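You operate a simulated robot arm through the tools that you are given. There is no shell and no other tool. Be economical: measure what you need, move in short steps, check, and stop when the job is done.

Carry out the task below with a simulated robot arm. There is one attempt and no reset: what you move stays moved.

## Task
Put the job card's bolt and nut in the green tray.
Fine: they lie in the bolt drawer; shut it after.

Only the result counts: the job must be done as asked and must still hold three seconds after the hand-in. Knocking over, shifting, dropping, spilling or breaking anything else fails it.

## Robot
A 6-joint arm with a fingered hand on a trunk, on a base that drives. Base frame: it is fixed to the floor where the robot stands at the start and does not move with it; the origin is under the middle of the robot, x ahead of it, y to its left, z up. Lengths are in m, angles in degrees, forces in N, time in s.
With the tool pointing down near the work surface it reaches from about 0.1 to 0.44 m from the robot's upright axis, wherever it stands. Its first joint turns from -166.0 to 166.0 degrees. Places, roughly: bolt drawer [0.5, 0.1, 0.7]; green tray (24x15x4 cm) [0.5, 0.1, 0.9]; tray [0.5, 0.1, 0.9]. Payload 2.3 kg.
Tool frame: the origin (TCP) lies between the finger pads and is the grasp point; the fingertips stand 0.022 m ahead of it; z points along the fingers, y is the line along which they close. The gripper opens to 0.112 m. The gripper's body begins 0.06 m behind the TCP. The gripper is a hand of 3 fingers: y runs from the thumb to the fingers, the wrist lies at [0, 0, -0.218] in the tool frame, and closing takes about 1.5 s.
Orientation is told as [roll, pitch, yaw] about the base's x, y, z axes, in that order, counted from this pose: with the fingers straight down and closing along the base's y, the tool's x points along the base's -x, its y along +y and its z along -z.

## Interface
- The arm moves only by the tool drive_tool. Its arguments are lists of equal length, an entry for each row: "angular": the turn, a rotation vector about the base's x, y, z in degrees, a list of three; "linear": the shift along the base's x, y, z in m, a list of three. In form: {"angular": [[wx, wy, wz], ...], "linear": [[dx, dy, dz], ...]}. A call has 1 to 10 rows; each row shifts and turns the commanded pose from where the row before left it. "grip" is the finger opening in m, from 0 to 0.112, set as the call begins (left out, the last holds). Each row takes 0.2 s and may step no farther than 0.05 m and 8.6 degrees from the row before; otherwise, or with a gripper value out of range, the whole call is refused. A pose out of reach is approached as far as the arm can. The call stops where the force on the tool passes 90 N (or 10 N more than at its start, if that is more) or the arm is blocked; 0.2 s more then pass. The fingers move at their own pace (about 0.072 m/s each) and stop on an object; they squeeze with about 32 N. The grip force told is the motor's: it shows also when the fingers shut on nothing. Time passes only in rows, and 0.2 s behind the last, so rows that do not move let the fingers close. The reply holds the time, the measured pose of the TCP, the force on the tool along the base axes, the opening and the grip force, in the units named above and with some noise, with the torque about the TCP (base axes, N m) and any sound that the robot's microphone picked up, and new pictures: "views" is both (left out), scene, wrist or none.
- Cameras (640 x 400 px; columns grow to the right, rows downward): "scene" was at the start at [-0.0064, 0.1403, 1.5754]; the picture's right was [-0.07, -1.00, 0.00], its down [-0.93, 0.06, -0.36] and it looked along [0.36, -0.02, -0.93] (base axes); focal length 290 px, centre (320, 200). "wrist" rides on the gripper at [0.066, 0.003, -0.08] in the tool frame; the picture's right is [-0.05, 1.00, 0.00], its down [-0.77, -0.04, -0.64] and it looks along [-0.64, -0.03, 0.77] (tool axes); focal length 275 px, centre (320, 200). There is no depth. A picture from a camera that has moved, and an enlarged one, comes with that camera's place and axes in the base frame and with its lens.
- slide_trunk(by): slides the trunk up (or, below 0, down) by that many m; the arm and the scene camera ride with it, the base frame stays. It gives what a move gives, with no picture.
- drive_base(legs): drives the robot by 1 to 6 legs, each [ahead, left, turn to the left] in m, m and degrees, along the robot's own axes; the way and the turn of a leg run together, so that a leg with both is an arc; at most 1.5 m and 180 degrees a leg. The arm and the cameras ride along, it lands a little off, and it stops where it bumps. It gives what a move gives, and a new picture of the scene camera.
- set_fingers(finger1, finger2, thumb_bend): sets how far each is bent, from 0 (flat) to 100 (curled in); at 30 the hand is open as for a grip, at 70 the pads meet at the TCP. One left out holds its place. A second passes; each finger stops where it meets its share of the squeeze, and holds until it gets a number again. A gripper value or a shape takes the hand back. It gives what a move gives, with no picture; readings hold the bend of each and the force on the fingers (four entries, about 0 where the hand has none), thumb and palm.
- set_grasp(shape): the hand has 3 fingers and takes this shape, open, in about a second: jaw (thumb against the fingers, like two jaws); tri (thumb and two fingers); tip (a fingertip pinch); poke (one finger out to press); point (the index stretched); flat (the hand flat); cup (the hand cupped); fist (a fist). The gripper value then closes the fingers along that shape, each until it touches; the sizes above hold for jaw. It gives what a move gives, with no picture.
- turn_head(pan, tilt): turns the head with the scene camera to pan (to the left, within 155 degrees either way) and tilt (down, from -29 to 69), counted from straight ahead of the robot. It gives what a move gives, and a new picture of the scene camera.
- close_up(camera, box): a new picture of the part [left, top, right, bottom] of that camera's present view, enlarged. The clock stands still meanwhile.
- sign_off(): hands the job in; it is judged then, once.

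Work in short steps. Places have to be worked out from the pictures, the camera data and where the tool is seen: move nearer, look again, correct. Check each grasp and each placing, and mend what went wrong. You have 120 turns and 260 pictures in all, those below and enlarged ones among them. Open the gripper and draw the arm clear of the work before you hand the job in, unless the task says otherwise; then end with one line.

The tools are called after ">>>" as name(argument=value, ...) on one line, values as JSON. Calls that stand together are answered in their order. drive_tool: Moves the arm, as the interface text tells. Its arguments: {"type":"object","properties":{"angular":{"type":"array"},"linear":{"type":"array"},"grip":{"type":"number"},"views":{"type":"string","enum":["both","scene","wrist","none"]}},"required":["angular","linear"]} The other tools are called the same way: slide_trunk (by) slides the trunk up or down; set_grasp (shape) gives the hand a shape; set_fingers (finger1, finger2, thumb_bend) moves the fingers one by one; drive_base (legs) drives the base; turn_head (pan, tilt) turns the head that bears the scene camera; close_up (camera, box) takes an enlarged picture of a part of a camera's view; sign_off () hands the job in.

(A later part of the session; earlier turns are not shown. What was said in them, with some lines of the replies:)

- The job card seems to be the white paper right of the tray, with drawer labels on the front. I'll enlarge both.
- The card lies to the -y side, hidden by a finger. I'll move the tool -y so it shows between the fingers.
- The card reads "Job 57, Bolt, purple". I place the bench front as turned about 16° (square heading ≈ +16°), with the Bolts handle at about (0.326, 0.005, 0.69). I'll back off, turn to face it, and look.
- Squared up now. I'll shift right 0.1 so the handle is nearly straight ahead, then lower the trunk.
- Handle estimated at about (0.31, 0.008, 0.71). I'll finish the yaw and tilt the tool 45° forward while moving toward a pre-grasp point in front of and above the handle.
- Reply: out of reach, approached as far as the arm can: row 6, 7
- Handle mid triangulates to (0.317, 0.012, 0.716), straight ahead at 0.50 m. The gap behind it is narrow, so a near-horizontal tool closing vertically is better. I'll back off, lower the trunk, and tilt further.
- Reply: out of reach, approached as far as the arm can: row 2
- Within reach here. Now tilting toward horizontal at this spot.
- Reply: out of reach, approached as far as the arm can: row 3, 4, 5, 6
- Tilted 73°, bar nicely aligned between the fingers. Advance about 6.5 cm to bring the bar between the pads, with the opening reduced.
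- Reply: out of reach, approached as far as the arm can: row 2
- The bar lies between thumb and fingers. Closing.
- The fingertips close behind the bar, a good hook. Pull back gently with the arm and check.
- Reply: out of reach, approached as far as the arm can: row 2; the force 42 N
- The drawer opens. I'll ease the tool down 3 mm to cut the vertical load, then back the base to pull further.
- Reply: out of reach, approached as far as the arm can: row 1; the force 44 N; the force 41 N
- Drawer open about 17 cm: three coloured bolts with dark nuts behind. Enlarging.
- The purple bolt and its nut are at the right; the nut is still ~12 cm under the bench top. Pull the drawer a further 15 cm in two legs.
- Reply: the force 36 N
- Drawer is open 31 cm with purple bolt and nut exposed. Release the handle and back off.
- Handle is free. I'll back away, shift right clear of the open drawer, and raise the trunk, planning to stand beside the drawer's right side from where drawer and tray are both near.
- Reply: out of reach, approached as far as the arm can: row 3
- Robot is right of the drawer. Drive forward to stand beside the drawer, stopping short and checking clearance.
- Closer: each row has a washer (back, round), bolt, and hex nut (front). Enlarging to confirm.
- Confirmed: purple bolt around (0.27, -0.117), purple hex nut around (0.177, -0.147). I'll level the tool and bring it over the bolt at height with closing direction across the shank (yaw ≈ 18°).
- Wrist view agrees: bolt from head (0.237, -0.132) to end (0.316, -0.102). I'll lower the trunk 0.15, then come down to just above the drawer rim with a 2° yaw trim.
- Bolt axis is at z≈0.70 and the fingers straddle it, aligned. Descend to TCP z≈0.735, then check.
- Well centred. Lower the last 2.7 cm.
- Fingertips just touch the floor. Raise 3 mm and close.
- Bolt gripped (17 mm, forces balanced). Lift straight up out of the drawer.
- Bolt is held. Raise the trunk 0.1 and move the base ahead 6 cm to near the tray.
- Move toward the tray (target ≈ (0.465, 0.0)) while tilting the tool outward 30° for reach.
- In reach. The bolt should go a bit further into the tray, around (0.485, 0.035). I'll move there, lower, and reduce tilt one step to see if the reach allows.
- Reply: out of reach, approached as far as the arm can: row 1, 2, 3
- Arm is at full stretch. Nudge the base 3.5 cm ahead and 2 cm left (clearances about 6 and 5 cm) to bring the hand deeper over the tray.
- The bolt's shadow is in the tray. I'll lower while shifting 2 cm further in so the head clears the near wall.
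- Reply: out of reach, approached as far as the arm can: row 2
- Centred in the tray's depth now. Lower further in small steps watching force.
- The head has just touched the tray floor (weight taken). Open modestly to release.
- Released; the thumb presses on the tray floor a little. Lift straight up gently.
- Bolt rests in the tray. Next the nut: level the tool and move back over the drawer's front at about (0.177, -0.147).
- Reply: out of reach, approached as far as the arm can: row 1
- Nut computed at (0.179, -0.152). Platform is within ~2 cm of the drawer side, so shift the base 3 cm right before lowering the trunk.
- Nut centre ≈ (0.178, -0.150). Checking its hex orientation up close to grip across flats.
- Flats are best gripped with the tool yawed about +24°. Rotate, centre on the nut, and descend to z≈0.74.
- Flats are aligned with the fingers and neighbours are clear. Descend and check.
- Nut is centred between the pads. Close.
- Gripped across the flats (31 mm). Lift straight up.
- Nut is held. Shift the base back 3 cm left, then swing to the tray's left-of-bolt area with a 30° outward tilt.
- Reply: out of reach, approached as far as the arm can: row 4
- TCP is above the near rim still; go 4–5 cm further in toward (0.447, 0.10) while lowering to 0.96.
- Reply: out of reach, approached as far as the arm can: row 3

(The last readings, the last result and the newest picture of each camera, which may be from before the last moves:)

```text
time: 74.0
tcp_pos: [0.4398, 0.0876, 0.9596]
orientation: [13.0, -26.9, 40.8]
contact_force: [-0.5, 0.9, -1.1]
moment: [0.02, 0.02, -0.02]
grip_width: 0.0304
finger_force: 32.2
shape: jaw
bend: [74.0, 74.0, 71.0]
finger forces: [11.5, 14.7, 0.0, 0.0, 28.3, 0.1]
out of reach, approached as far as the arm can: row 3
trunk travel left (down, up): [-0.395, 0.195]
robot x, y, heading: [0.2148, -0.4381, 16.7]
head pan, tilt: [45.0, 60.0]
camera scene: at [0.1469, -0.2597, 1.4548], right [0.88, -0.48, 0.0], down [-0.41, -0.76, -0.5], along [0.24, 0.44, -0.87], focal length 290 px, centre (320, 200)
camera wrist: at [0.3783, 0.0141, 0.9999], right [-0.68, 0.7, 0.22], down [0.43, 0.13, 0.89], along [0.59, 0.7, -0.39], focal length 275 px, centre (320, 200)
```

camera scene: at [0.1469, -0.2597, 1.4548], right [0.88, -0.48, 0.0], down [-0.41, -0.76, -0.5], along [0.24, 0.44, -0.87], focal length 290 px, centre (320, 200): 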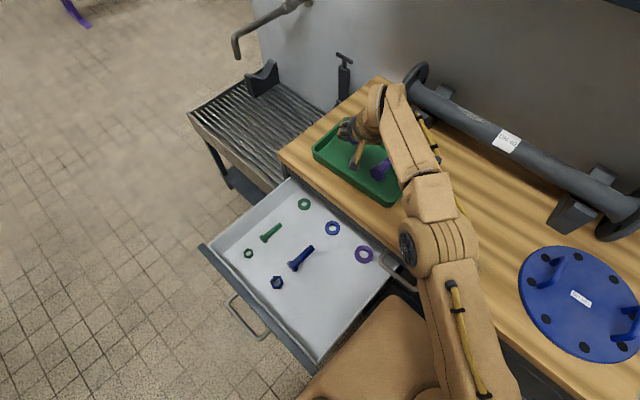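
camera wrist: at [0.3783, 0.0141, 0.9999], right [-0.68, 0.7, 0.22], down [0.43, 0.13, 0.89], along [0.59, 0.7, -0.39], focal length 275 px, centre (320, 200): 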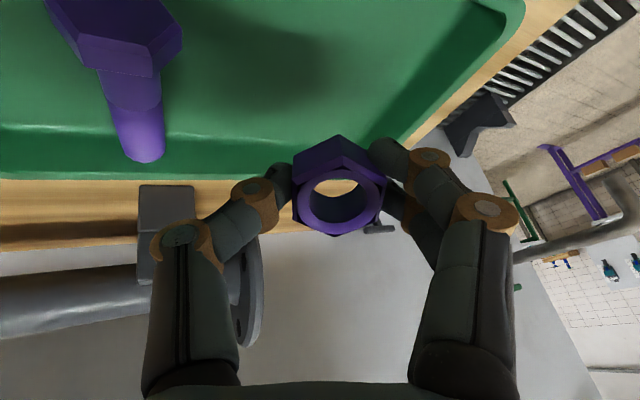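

Continue down with a little more forward.

>>> drive_tool(angular=[[0, 0, 0], [0, 0, 0]], linear=[[0.01, 0.004, -0.025], [0.01, 0.004, -0.02]])

>>> close_up(camera="scene", box=[300, 90, 440, 210])

```text
time: 74.6
tcp_pos: [0.4573, 0.0947, 0.913]
orientation: [13.1, -27.2, 40.8]
contact_force: [-0.3, 0.0, -0.5]
moment: [-0.02, 0.01, -0.01]
grip_width: 0.0302
finger_force: 32.1
shape: jaw
bend: [74.0, 74.0, 71.0]
finger forces: [11.5, 14.7, 0.1, 0.0, 28.3, 0.0]
trunk travel left (down, up): [-0.395, 0.195]
robot x, y, heading: [0.2137, -0.4406, 16.6]
head pan, tilt: [45.0, 60.0]
camera scene: at [0.147, -0.2591, 1.4547], right [0.88, -0.48, 0.0], down [-0.41, -0.76, -0.5], along [0.24, 0.44, -0.87], focal length 290 px, centre (320, 200)
camera wrist: at [0.3968, 0.0203, 0.954], right [-0.68, 0.7, 0.22], down [0.43, 0.13, 0.9], along [0.59, 0.7, -0.39], focal length 275 px, centre (320, 200)
```

scene: 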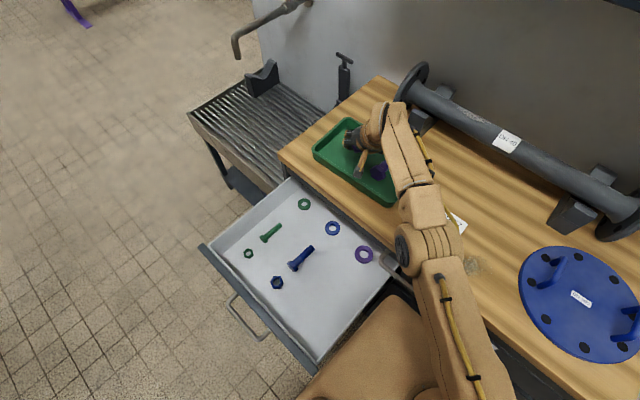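
wrist: 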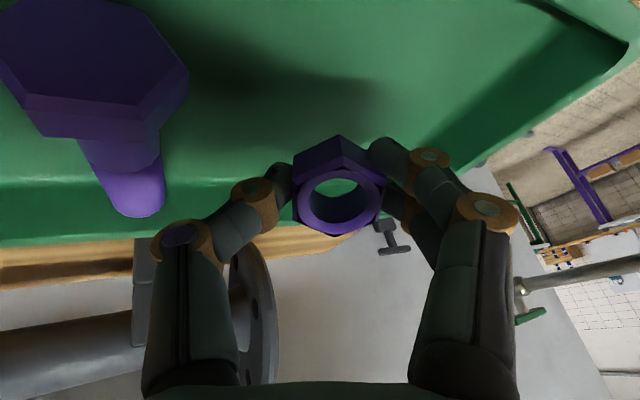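

```text
3.33 times, centred on (370, 150) of scene
camera zoom: at [0.147, -0.2591, 1.4547], right [0.88, -0.48, 0.0], down [-0.41, -0.76, -0.5], along [0.24, 0.44, -0.87], focal length 966 px, centre (153, 367)
```

zoom: 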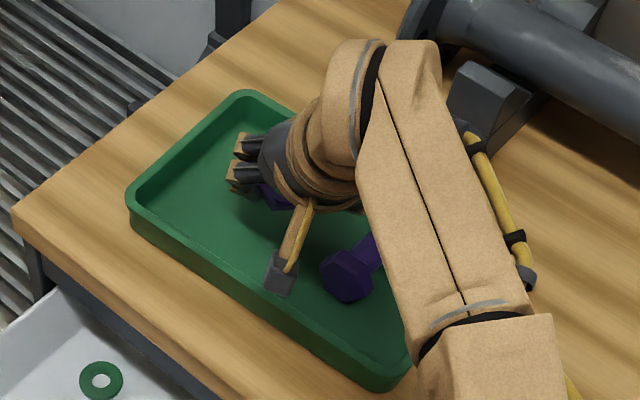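

Over the left half of the tray, clear of the bolt. Lower the last 2 cm gently.

>>> drive_tool(angular=[[0, 0, 0], [0, 0, 0], [0, 0, 0]], linear=[[0, 0, -0.008], [0, 0, -0.006], [0, 0, -0.006]], views="wrist")

```text
time: 75.4
tcp_pos: [0.4591, 0.0959, 0.8944]
orientation: [13.1, -27.1, 40.8]
contact_force: [0.0, 0.2, -1.5]
moment: [-0.02, -0.03, 0.01]
grip_width: 0.0301
finger_force: 31.9
shape: jaw
bend: [74.0, 74.0, 71.0]
finger forces: [11.7, 14.7, 0.0, 0.0, 28.3, 0.0]
trunk travel left (down, up): [-0.395, 0.195]
robot x, y, heading: [0.215, -0.4338, 16.6]
head pan, tilt: [45.0, 60.0]
camera wrist: at [0.3977, 0.0223, 0.9349], right [-0.68, 0.7, 0.22], down [0.43, 0.13, 0.9], along [0.59, 0.71, -0.39], focal length 275 px, centre (320, 200)
```

wrist: 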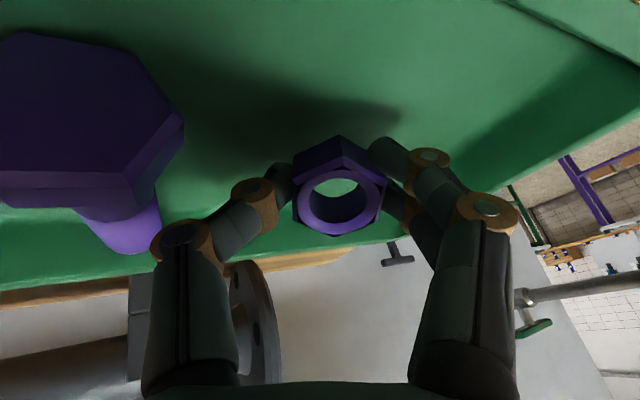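

No contact yet. Lower 7 mm more.

>>> drive_tool(angular=[[0, 0, 0], [0, 0, 0]], linear=[[0, 0, -0.004], [0, 0, -0.004]], views="none")

```text
time: 76.0
tcp_pos: [0.4602, 0.0954, 0.8877]
orientation: [13.1, -27.4, 40.7]
contact_force: [3.4, 1.5, 14.0]
moment: [0.03, -0.08, 0.02]
grip_width: 0.03
finger_force: 31.7
shape: jaw
bend: [74.0, 74.0, 71.0]
finger forces: [12.2, 17.2, 0.0, 0.1, 38.7, 0.0]
trunk travel left (down, up): [-0.395, 0.195]
robot x, y, heading: [0.214, -0.438, 16.4]
head pan, tilt: [45.0, 60.0]
```

Contact with the tray floor (14 N). Raise 2 mm and release with a small opening.

>>> drive_tool(angular=[[0, 0, 0], [0, 0, 0], [0, 0, 0], [0, 0, 0]], linear=[[0, 0, 0.003], [0, 0, 0], [0, 0, 0], [0, 0, 0]], grip=0.05, views="wrist")

```text
time: 77.0
tcp_pos: [0.4585, 0.0956, 0.8904]
orientation: [13.2, -27.3, 40.8]
contact_force: [-2.4, 0.7, 8.6]
moment: [-0.05, -0.1, 0.0]
grip_width: 0.0439
finger_force: 0.0
shape: jaw
bend: [73.0, 73.0, 74.0]
finger forces: [0.0, 0.0, 0.0, 0.0, 8.7, 0.0]
trunk travel left (down, up): [-0.395, 0.195]
robot x, y, heading: [0.2144, -0.4407, 16.6]
head pan, tilt: [45.0, 60.0]
camera wrist: at [0.3965, 0.0221, 0.9306], right [-0.68, 0.7, 0.22], down [0.42, 0.13, 0.9], along [0.59, 0.71, -0.38], focal length 275 px, centre (320, 200)
```

wrist: 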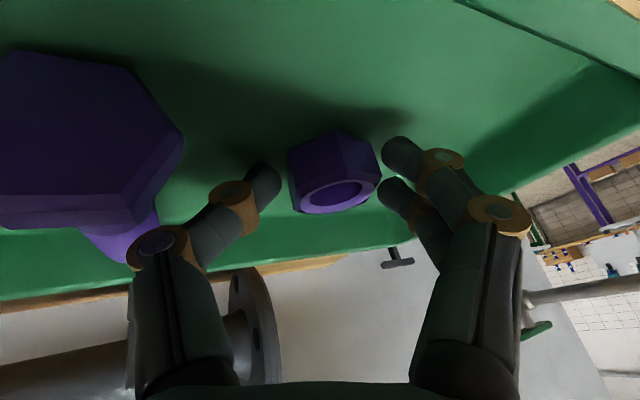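

Nut is flat in the tray. Lift away along the tool axis.

>>> drive_tool(angular=[[0, 0, 0], [0, 0, 0], [0, 0, 0], [0, 0, 0], [0, 0, 0]], linear=[[0, 0, 0.006], [-0.001, -0.004, 0.015], [-0.003, -0.01, 0.025], [-0.006, -0.015, 0.03], [-0.006, -0.015, 0.03]])

```text
time: 78.2
tcp_pos: [0.4435, 0.0539, 0.998]
orientation: [13.0, -27.1, 40.7]
contact_force: [0.2, -0.3, 0.1]
moment: [0.01, 0.0, -0.01]
grip_width: 0.0492
finger_force: 0.1
shape: jaw
bend: [73.0, 73.0, 70.0]
finger forces: [0.0, 0.1, 0.0, 0.0, 0.0, 0.0]
trunk travel left (down, up): [-0.395, 0.195]
robot x, y, heading: [0.2135, -0.4374, 16.5]
head pan, tilt: [45.0, 60.0]
camera scene: at [0.1466, -0.26, 1.4548], right [0.88, -0.48, 0.0], down [-0.41, -0.76, -0.5], along [0.24, 0.44, -0.87], focal length 290 px, centre (320, 200)
camera wrist: at [0.3818, -0.0206, 1.038], right [-0.68, 0.7, 0.22], down [0.43, 0.13, 0.9], along [0.59, 0.71, -0.39], focal length 275 px, centre (320, 200)
```

scene: 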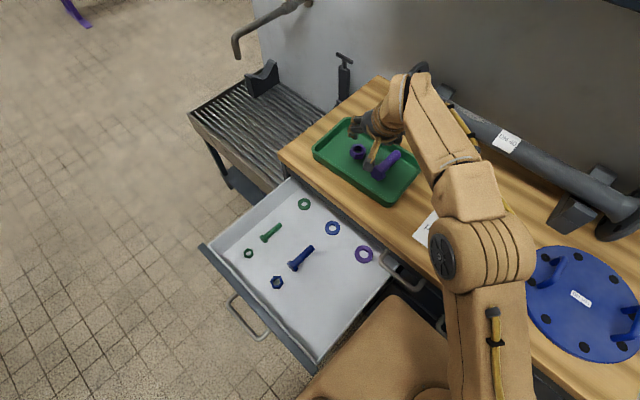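
wrist: 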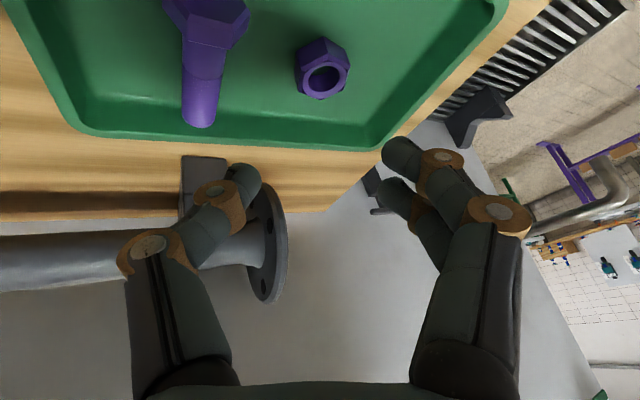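

Both purple bolt and nut are in the tray. Now shut the drawer: back the base straight out first, then level the tool in free space.

>>> drive_base(legs=[[-0.68, 0, 0]])

>>> drive_tool(angular=[[-6.92, 2.87, 0], [-6.92, 2.87, 0], [-6.92, 2.87, 0], [-6.92, 2.87, 0], [0, 0, -8.5], [0, 0, -8.5], [0, 0, -8.5], [0, 0, -8.5], [0, 0, -8.5]], linear=[[0, -0.04, 0], [0, -0.04, 0], [0, -0.04, 0], [0.01, -0.045, 0], [0.01, -0.045, 0], [0.01, -0.045, 0], [0.01, -0.045, 0], [0.01, -0.045, 0], [0, -0.03, 0]], views="none", grip=0.0)

>>> drive_tool(angular=[[0, 0, -8.5], [0, 0, -8.5], [0, 0, -8.5], [0, 0, -8.5], [0, 0, -8.5], [0, 0, -8.5], [0, 0, -8.5], [0, 0, -8.5], [0, 0, -7.5]], linear=[[0, 0, 0], [0, 0, 0], [0, 0, 0], [0, 0, 0], [0, 0, 0], [0, 0, 0], [0, 0, 0], [0, 0, 0], [0, 0, 0]], views="scene")

```text
time: 82.0
tcp_pos: [-0.2086, -0.1402, 0.9965]
orientation: [12.9, -27.0, 40.8]
contact_force: [0.5, -0.3, -0.2]
moment: [0.02, 0.01, -0.03]
grip_width: 0.0494
finger_force: 0.1
shape: jaw
bend: [73.0, 73.0, 70.0]
finger forces: [0.0, 0.0, 0.0, 0.0, 0.0, 0.0]
trunk travel left (down, up): [-0.395, 0.195]
robot x, y, heading: [-0.4362, -0.6338, 16.5]
head pan, tilt: [45.0, 60.0]
camera scene: at [-0.5062, -0.453, 1.4547], right [0.88, -0.48, 0.0], down [-0.41, -0.76, -0.5], along [0.24, 0.44, -0.87], focal length 290 px, centre (320, 200)
```

scene: 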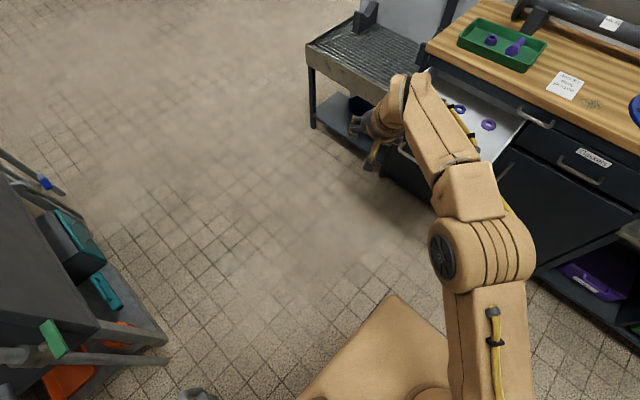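

```text
time: 84.0
tcp_pos: [-0.1577, -0.515, 0.9967]
orientation: [0.1, 0.2, 1.3]
contact_force: [-0.2, 0.0, 0.5]
moment: [-0.01, 0.02, 0.0]
grip_width: 0.0
finger_force: 32.0
shape: jaw
bend: [68.0, 68.0, 77.0]
finger forces: [0.0, 0.0, 0.1, 0.0, 0.0, 0.0]
trunk travel left (down, up): [-0.395, 0.195]
robot x, y, heading: [-0.4374, -0.6312, 16.4]
head pan, tilt: [45.0, 60.0]
```

```text
time: 86.0
tcp_pos: [-0.1571, -0.5155, 0.9968]
orientation: [0.1, 0.2, -74.4]
contact_force: [0.4, -0.5, 0.4]
moment: [0.0, 0.0, 0.0]
grip_width: 0.0002
finger_force: 32.2
shape: jaw
bend: [68.0, 68.0, 77.0]
finger forces: [0.0, 0.0, 0.0, 0.0, 0.0, 0.1]
trunk travel left (down, up): [-0.395, 0.195]
robot x, y, heading: [-0.4374, -0.6361, 16.5]
head pan, tilt: [45.0, 60.0]
camera scene: at [-0.5058, -0.453, 1.4547], right [0.88, -0.48, 0.0], down [-0.41, -0.76, -0.5], along [0.24, 0.44, -0.87], focal length 290 px, centre (320, 200)
```

scene: 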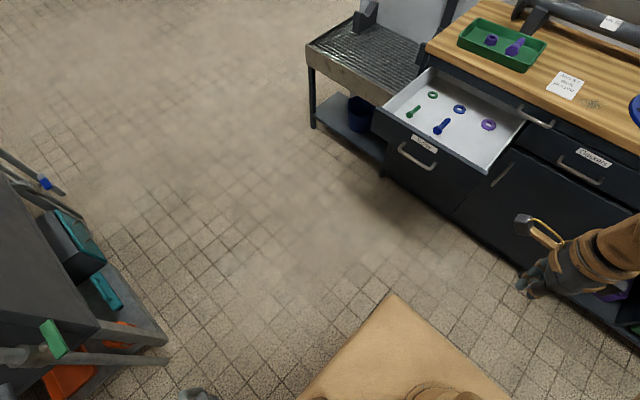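

Tray contents look good. Drive left in front of the drawer handle, then lower the trunk as in the earlier pull pose.

>>> drive_base(legs=[[0.04, 0.41, 0]])

>>> turn_head(pan=0, tilt=50)

>>> slide_trunk(by=-0.32)

```text
time: 88.5
tcp_pos: [-0.24, -0.1079, 0.9979]
orientation: [0.1, 0.2, -73.6]
contact_force: [-0.2, -0.3, -0.6]
moment: [0.0, 0.0, 0.02]
grip_width: 0.0
finger_force: 32.0
shape: jaw
bend: [68.0, 68.0, 77.0]
finger forces: [0.0, 0.1, 0.0, 0.0, 0.0, 0.0]
trunk travel left (down, up): [-0.395, 0.195]
robot x, y, heading: [-0.5161, -0.2263, 17.2]
head pan, tilt: [45.0, 60.0]
camera scene: at [-0.5884, -0.0487, 1.4547], right [0.88, -0.47, 0.0], down [-0.41, -0.77, -0.5], along [0.23, 0.44, -0.87], focal length 290 px, centre (320, 200)
```

scene: 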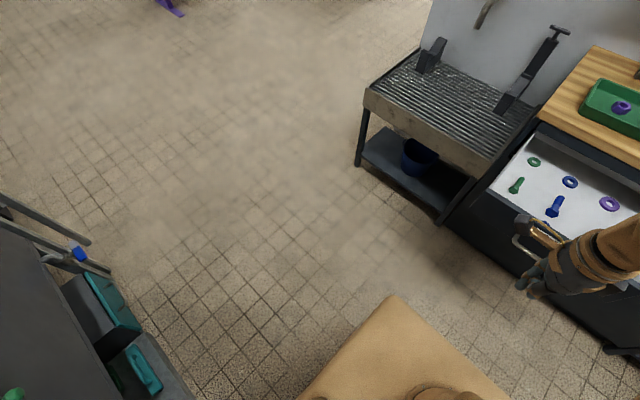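

```text
time: 89.6
tcp_pos: [-0.2413, -0.1085, 0.996]
orientation: [0.1, 0.2, -73.6]
contact_force: [-0.2, -0.8, 0.1]
moment: [0.01, -0.01, 0.01]
grip_width: 0.0001
finger_force: 31.4
shape: jaw
bend: [68.0, 68.0, 77.0]
finger forces: [0.0, 0.0, 0.1, 0.1, 0.0, 0.0]
trunk travel left (down, up): [-0.395, 0.195]
robot x, y, heading: [-0.5207, -0.2278, 17.0]
head pan, tilt: [0.0, 50.0]
camera scene: at [-0.5459, -0.0855, 1.4673], right [0.29, -0.96, 0.0], down [-0.73, -0.23, -0.64], along [0.61, 0.19, -0.77], focal length 290 px, centre (320, 200)
```

scene: 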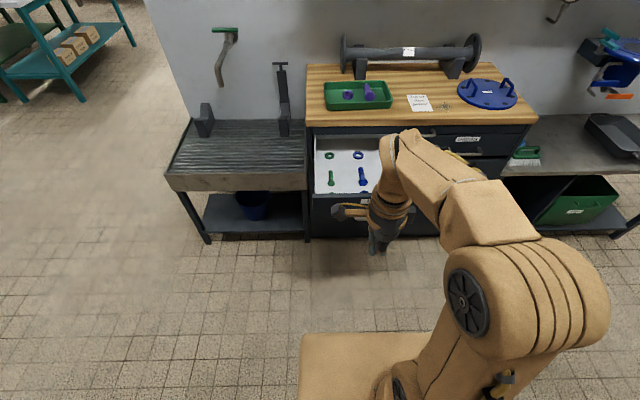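

```text
time: 92.8
tcp_pos: [-0.2408, -0.1081, 0.6776]
orientation: [0.1, 0.1, -73.5]
contact_force: [-0.2, 0.3, 0.3]
moment: [0.0, 0.01, 0.01]
grip_width: 0.0001
finger_force: 32.0
shape: jaw
bend: [68.0, 68.0, 77.0]
finger forces: [0.0, 0.0, 0.0, 0.0, 0.1, 0.0]
trunk travel left (down, up): [-0.075, 0.515]
robot x, y, heading: [-0.5183, -0.2279, 17.1]
head pan, tilt: [0.0, 50.0]
```

In front of the drawer. Extend the tool and tilt it forward, to push at about z=0.755, centred on the drawer.

>>> drive_tool(angular=[[0, 0, 0], [0, 0, 0], [0, 0, 0], [2.15, -7.08, 0], [2.15, -7.08, 0], [2.15, -7.08, 0], [2.15, -7.08, 0], [2.15, -7.08, 0]], linear=[[0.038, 0, 0.026], [0.038, 0, 0.026], [0.038, 0, 0.026], [0, 0, 0], [0, 0, 0], [0, 0, 0], [0, 0, 0], [0, 0, 0]], views="none")

>>> drive_tool(angular=[[2.15, -7.08, 0], [2.15, -7.08, 0], [2.15, -7.08, 0], [2.15, -7.08, 0], [2.15, -7.08, 0]], linear=[[0, 0, 0], [0, 0, 0], [0, 0, 0], [0, 0, 0], [0, 0, 0]])

```text
time: 94.6
tcp_pos: [-0.1267, -0.1081, 0.7547]
orientation: [37.1, 0.5, -73.4]
contact_force: [-0.6, -0.1, 0.4]
moment: [0.06, 0.02, -0.01]
grip_width: 0.0
finger_force: 32.2
shape: jaw
bend: [68.0, 68.0, 77.0]
finger forces: [0.1, 0.1, 0.0, 0.0, 0.0, 0.0]
trunk travel left (down, up): [-0.075, 0.515]
robot x, y, heading: [-0.5211, -0.2244, 17.1]
head pan, tilt: [0.0, 50.0]
```

```text
time: 95.8
tcp_pos: [-0.1148, -0.1043, 0.7629]
orientation: [73.9, 0.7, -73.1]
contact_force: [0.6, -0.3, -0.2]
moment: [-0.01, -0.01, 0.02]
grip_width: 0.0001
finger_force: 31.9
shape: jaw
bend: [68.0, 68.0, 77.0]
finger forces: [0.1, 0.1, 0.0, 0.1, 0.0, 0.0]
out of reach, approached as far as the arm can: row 5
trunk travel left (down, up): [-0.075, 0.515]
robot x, y, heading: [-0.5198, -0.2322, 17.1]
head pan, tilt: [0.0, 50.0]
camera scene: at [-0.5458, -0.0856, 1.1473], right [0.29, -0.96, 0.0], down [-0.73, -0.22, -0.64], along [0.61, 0.19, -0.77], focal length 290 px, centre (320, 200)
camera wrist: at [-0.2074, -0.0639, 0.7893], right [0.28, 0.03, 0.96], down [-0.37, -0.92, 0.13], along [0.89, -0.39, -0.25], focal length 275 px, centre (320, 200)
```

scene: 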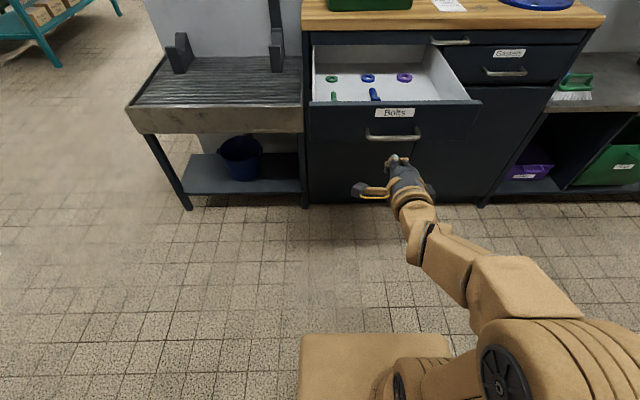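
wrist: 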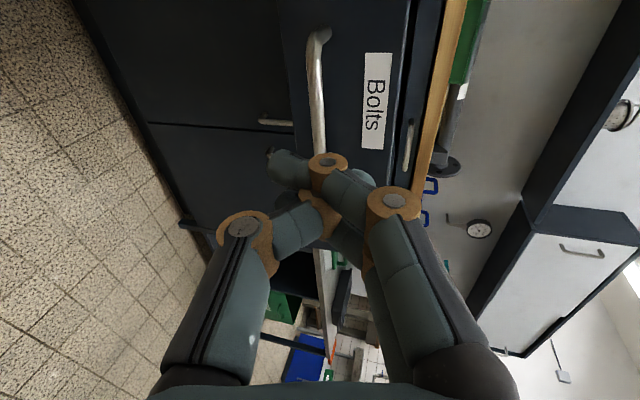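

Fingers are aimed at the drawer front just above the handle, about 14 cm away. Drive forward gently to near-contact, then push.

>>> drive_base(legs=[[0.13, 0, 0], [0.06, 0, 0]])

```text
time: 97.7
tcp_pos: [0.0693, -0.0476, 0.7626]
orientation: [74.0, 0.6, -73.2]
contact_force: [0.5, -0.6, -0.6]
moment: [-0.03, -0.03, 0.01]
grip_width: 0.0
finger_force: 32.1
shape: jaw
bend: [69.0, 69.0, 77.0]
finger forces: [0.1, 0.1, 0.1, 0.0, 0.0, 0.0]
trunk travel left (down, up): [-0.075, 0.515]
robot x, y, heading: [-0.3354, -0.1744, 16.7]
head pan, tilt: [0.0, 50.0]
camera scene: at [-0.3621, -0.0292, 1.1473], right [0.29, -0.96, 0.0], down [-0.73, -0.22, -0.64], along [0.61, 0.19, -0.77], focal length 290 px, centre (320, 200)
```

scene: 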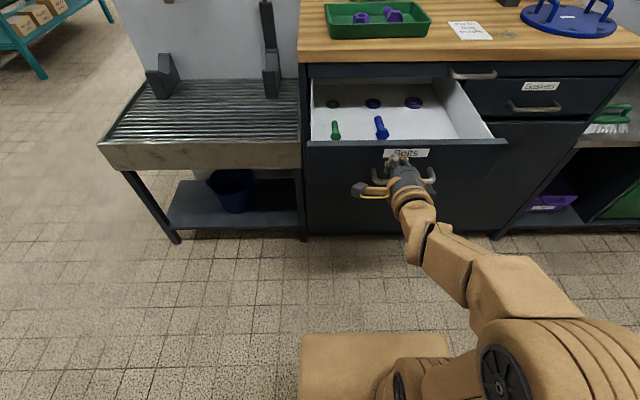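

Contact and the drawer is moving in easily. Push on another 21 cm.

>>> drive_base(legs=[[0.11, 0, 0], [0.1, 0, 0]])

```text
time: 99.6
tcp_pos: [0.2709, 0.0144, 0.765]
orientation: [74.1, 0.5, -72.9]
contact_force: [-0.2, 0.3, -0.8]
moment: [0.0, 0.02, 0.03]
grip_width: 0.0
finger_force: 32.2
shape: jaw
bend: [69.0, 69.0, 78.0]
finger forces: [0.1, 0.0, 0.0, 0.1, 0.0, 0.0]
trunk travel left (down, up): [-0.075, 0.515]
robot x, y, heading: [-0.1338, -0.1075, 17.0]
head pan, tilt: [0.0, 50.0]
camera scene: at [-0.1611, 0.0326, 1.1473], right [0.29, -0.96, 0.0], down [-0.73, -0.22, -0.64], along [0.61, 0.19, -0.77], focal length 290 px, centre (320, 200)
```

scene: 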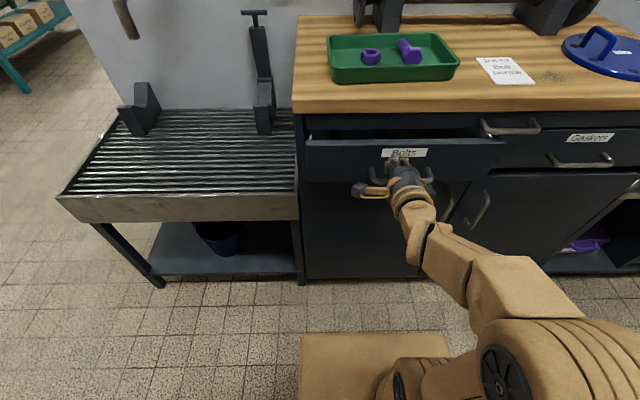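

About 5 cm left. Finish with fine arm pushes, watching force.

>>> drive_tool(angular=[[0, 0, 0], [0, 0, 0], [0, 0, 0]], linear=[[0.012, 0.0035, 0], [0.012, 0.0035, 0], [0.012, 0.0035, 0]], views="scene")

```text
time: 100.4
tcp_pos: [0.3061, 0.0238, 0.7618]
orientation: [74.0, 0.5, -73.1]
contact_force: [0.2, 0.4, -0.9]
moment: [0.01, -0.02, 0.02]
grip_width: 0.0003
finger_force: 31.7
shape: jaw
bend: [69.0, 69.0, 78.0]
finger forces: [0.0, 0.1, 0.0, 0.0, 0.1, 0.0]
trunk travel left (down, up): [-0.075, 0.515]
robot x, y, heading: [-0.1338, -0.1094, 17.3]
head pan, tilt: [0.0, 50.0]
camera scene: at [-0.1611, 0.0326, 1.1473], right [0.29, -0.96, 0.0], down [-0.73, -0.22, -0.64], along [0.61, 0.19, -0.77], focal length 290 px, centre (320, 200)
```

scene: 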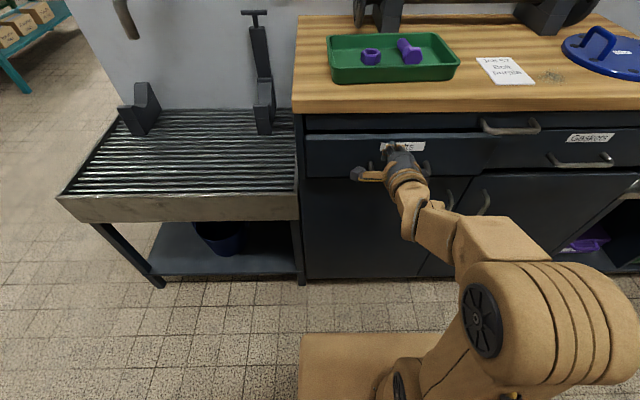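

Nearly shut. A few more small pushes until the force rises.

>>> drive_tool(angular=[[0, 0, 0], [0, 0, 0], [0, 0, 0], [0, 0, 0]], linear=[[0.006, 0.0018, 0], [0.006, 0.0018, 0], [0.005, 0.0015, 0], [0.004, 0.0012, 0]], views="scene")

>>> close_up(camera="scene", box=[290, 90, 490, 215])

```text
time: 101.4
tcp_pos: [0.3272, 0.03, 0.7626]
orientation: [73.9, 0.5, -73.0]
contact_force: [-0.2, -0.2, 0.2]
moment: [0.0, 0.0, -0.01]
grip_width: 0.0
finger_force: 32.4
shape: jaw
bend: [69.0, 69.0, 78.0]
finger forces: [0.0, 0.1, 0.0, 0.1, 0.0, 0.0]
trunk travel left (down, up): [-0.075, 0.515]
robot x, y, heading: [-0.1322, -0.1134, 17.2]
head pan, tilt: [0.0, 50.0]
camera scene: at [-0.1611, 0.0326, 1.1473], right [0.29, -0.96, 0.0], down [-0.73, -0.22, -0.64], along [0.61, 0.19, -0.77], focal length 290 px, centre (320, 200)
```

scene: 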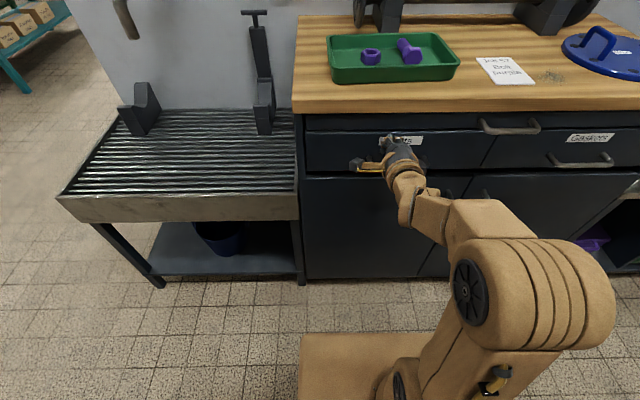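

```text
3.20 times, centred on (390, 152) of scene
camera zoom: at [-0.1611, 0.0326, 1.1473], right [0.29, -0.96, 0.0], down [-0.73, -0.22, -0.64], along [0.61, 0.19, -0.77], focal length 927 px, centre (96, 352)
```

zoom: 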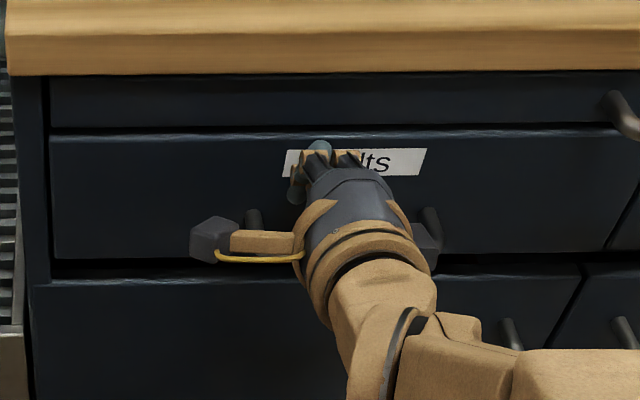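

Looks almost flush but no stop force yet. Push on by millimetres.

>>> drive_tool(angular=[[0, 0, 0], [0, 0, 0], [0, 0, 0], [0, 0, 0]], linear=[[0.003, 0.0009, 0], [0.003, 0.0009, 0], [0.003, 0.0009, 0], [0, 0, 0]], views="none")

```text
time: 102.4
tcp_pos: [0.3321, 0.0323, 0.7641]
orientation: [74.1, 0.5, -73.2]
contact_force: [-35.8, -10.3, -14.5]
moment: [0.08, -0.38, 0.16]
grip_width: 0.0002
finger_force: 31.9
shape: jaw
bend: [69.0, 69.0, 80.0]
finger forces: [0.0, 0.0, 0.0, 0.0, 47.7, 0.0]
trunk travel left (down, up): [-0.075, 0.515]
robot x, y, heading: [-0.1354, -0.1105, 17.1]
head pan, tilt: [0.0, 50.0]
```

Stop reached (36 N): the drawer is shut. Withdraw the hand and base and check.

>>> drive_tool(angular=[[0, 0, 0], [0, 0, 0], [0, 0, 0]], linear=[[-0.01, -0.003, 0], [-0.03, -0.009, 0], [-0.03, -0.009, 0]], views="none")

>>> drive_base(legs=[[-0.25, 0, 0]])

>>> drive_tool(angular=[[0, 0, 0], [0, 0, 0], [0, 0, 0], [0, 0, 0]], linear=[[0, 0, 0], [0, 0, 0], [0, 0, 0], [0, 0, 0]], grip=0.112, views="none")

>>> close_up(camera="scene", box=[280, 0, 520, 150])

```text
time: 103.2
tcp_pos: [0.2675, 0.0139, 0.7645]
orientation: [74.0, 0.5, -73.1]
contact_force: [-0.2, -0.5, 0.6]
moment: [0.0, 0.0, -0.02]
grip_width: 0.0001
finger_force: 32.0
shape: jaw
bend: [69.0, 69.0, 78.0]
finger forces: [0.0, 0.0, 0.0, 0.0, 0.1, 0.0]
out of reach, approached as far as the arm can: row 3
trunk travel left (down, up): [-0.075, 0.515]
robot x, y, heading: [-0.1379, -0.1116, 17.4]
head pan, tilt: [0.0, 50.0]
```

```text
time: 105.0
tcp_pos: [0.0311, -0.0584, 0.765]
orientation: [74.0, 0.5, -73.0]
contact_force: [-0.1, 0.6, 0.4]
moment: [0.03, 0.01, -0.03]
grip_width: 0.0
finger_force: 31.6
shape: jaw
bend: [69.0, 69.0, 78.0]
finger forces: [0.1, 0.1, 0.1, 0.0, 0.0, 0.0]
trunk travel left (down, up): [-0.075, 0.515]
robot x, y, heading: [-0.3685, -0.1829, 17.2]
head pan, tilt: [0.0, 50.0]
camera scene: at [-0.3979, -0.0402, 1.1473], right [0.29, -0.96, 0.0], down [-0.73, -0.23, -0.64], along [0.61, 0.19, -0.77], focal length 290 px, centre (320, 200)
```

scene: 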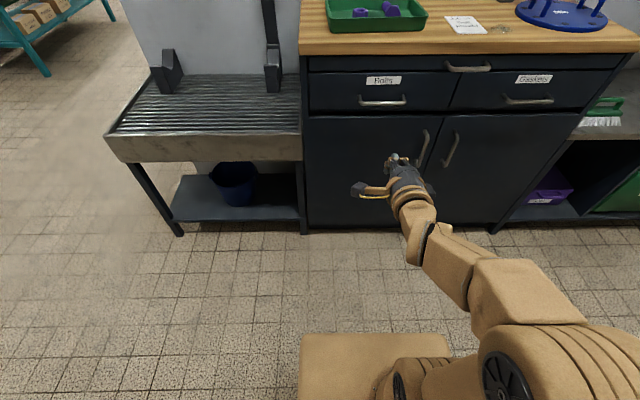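

```text
time: 106.0
tcp_pos: [0.0323, -0.0582, 0.7646]
orientation: [74.0, 0.6, -73.1]
contact_force: [0.7, 1.0, -0.6]
moment: [0.03, 0.03, 0.01]
grip_width: 0.1123
finger_force: 0.0
shape: jaw
bend: [30.0, 30.0, 30.0]
finger forces: [0.0, 0.1, 0.0, 0.0, 0.0, 0.1]
trunk travel left (down, up): [-0.075, 0.515]
robot x, y, heading: [-0.3671, -0.1817, 17.1]
head pan, tilt: [0.0, 50.0]
```

```text
2.67 times, centred on (400, 75) of scene
camera zoom: at [-0.398, -0.0402, 1.1473], right [0.29, -0.96, 0.0], down [-0.73, -0.23, -0.64], along [0.61, 0.19, -0.77], focal length 773 px, centre (107, 533)
```

zoom: 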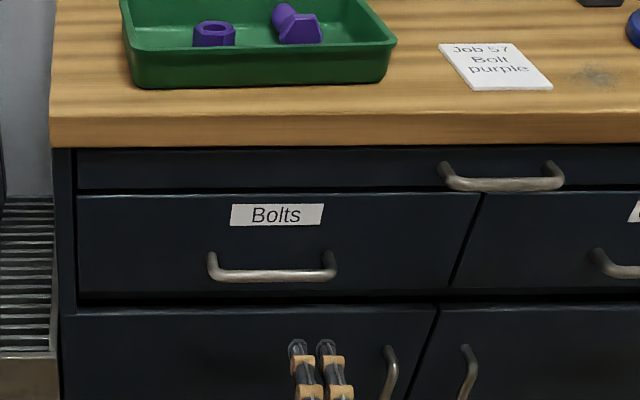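

The drawer is flush, the purple bolt and nut rest in the green tray, the gripper is open and the arm is clear. Handing in.

>>> sign_off()

```text
The job is handed in.
```

The job card's purple bolt and purple hex nut are in the green tray, the bolt drawer is shut again, and the job is handed in.
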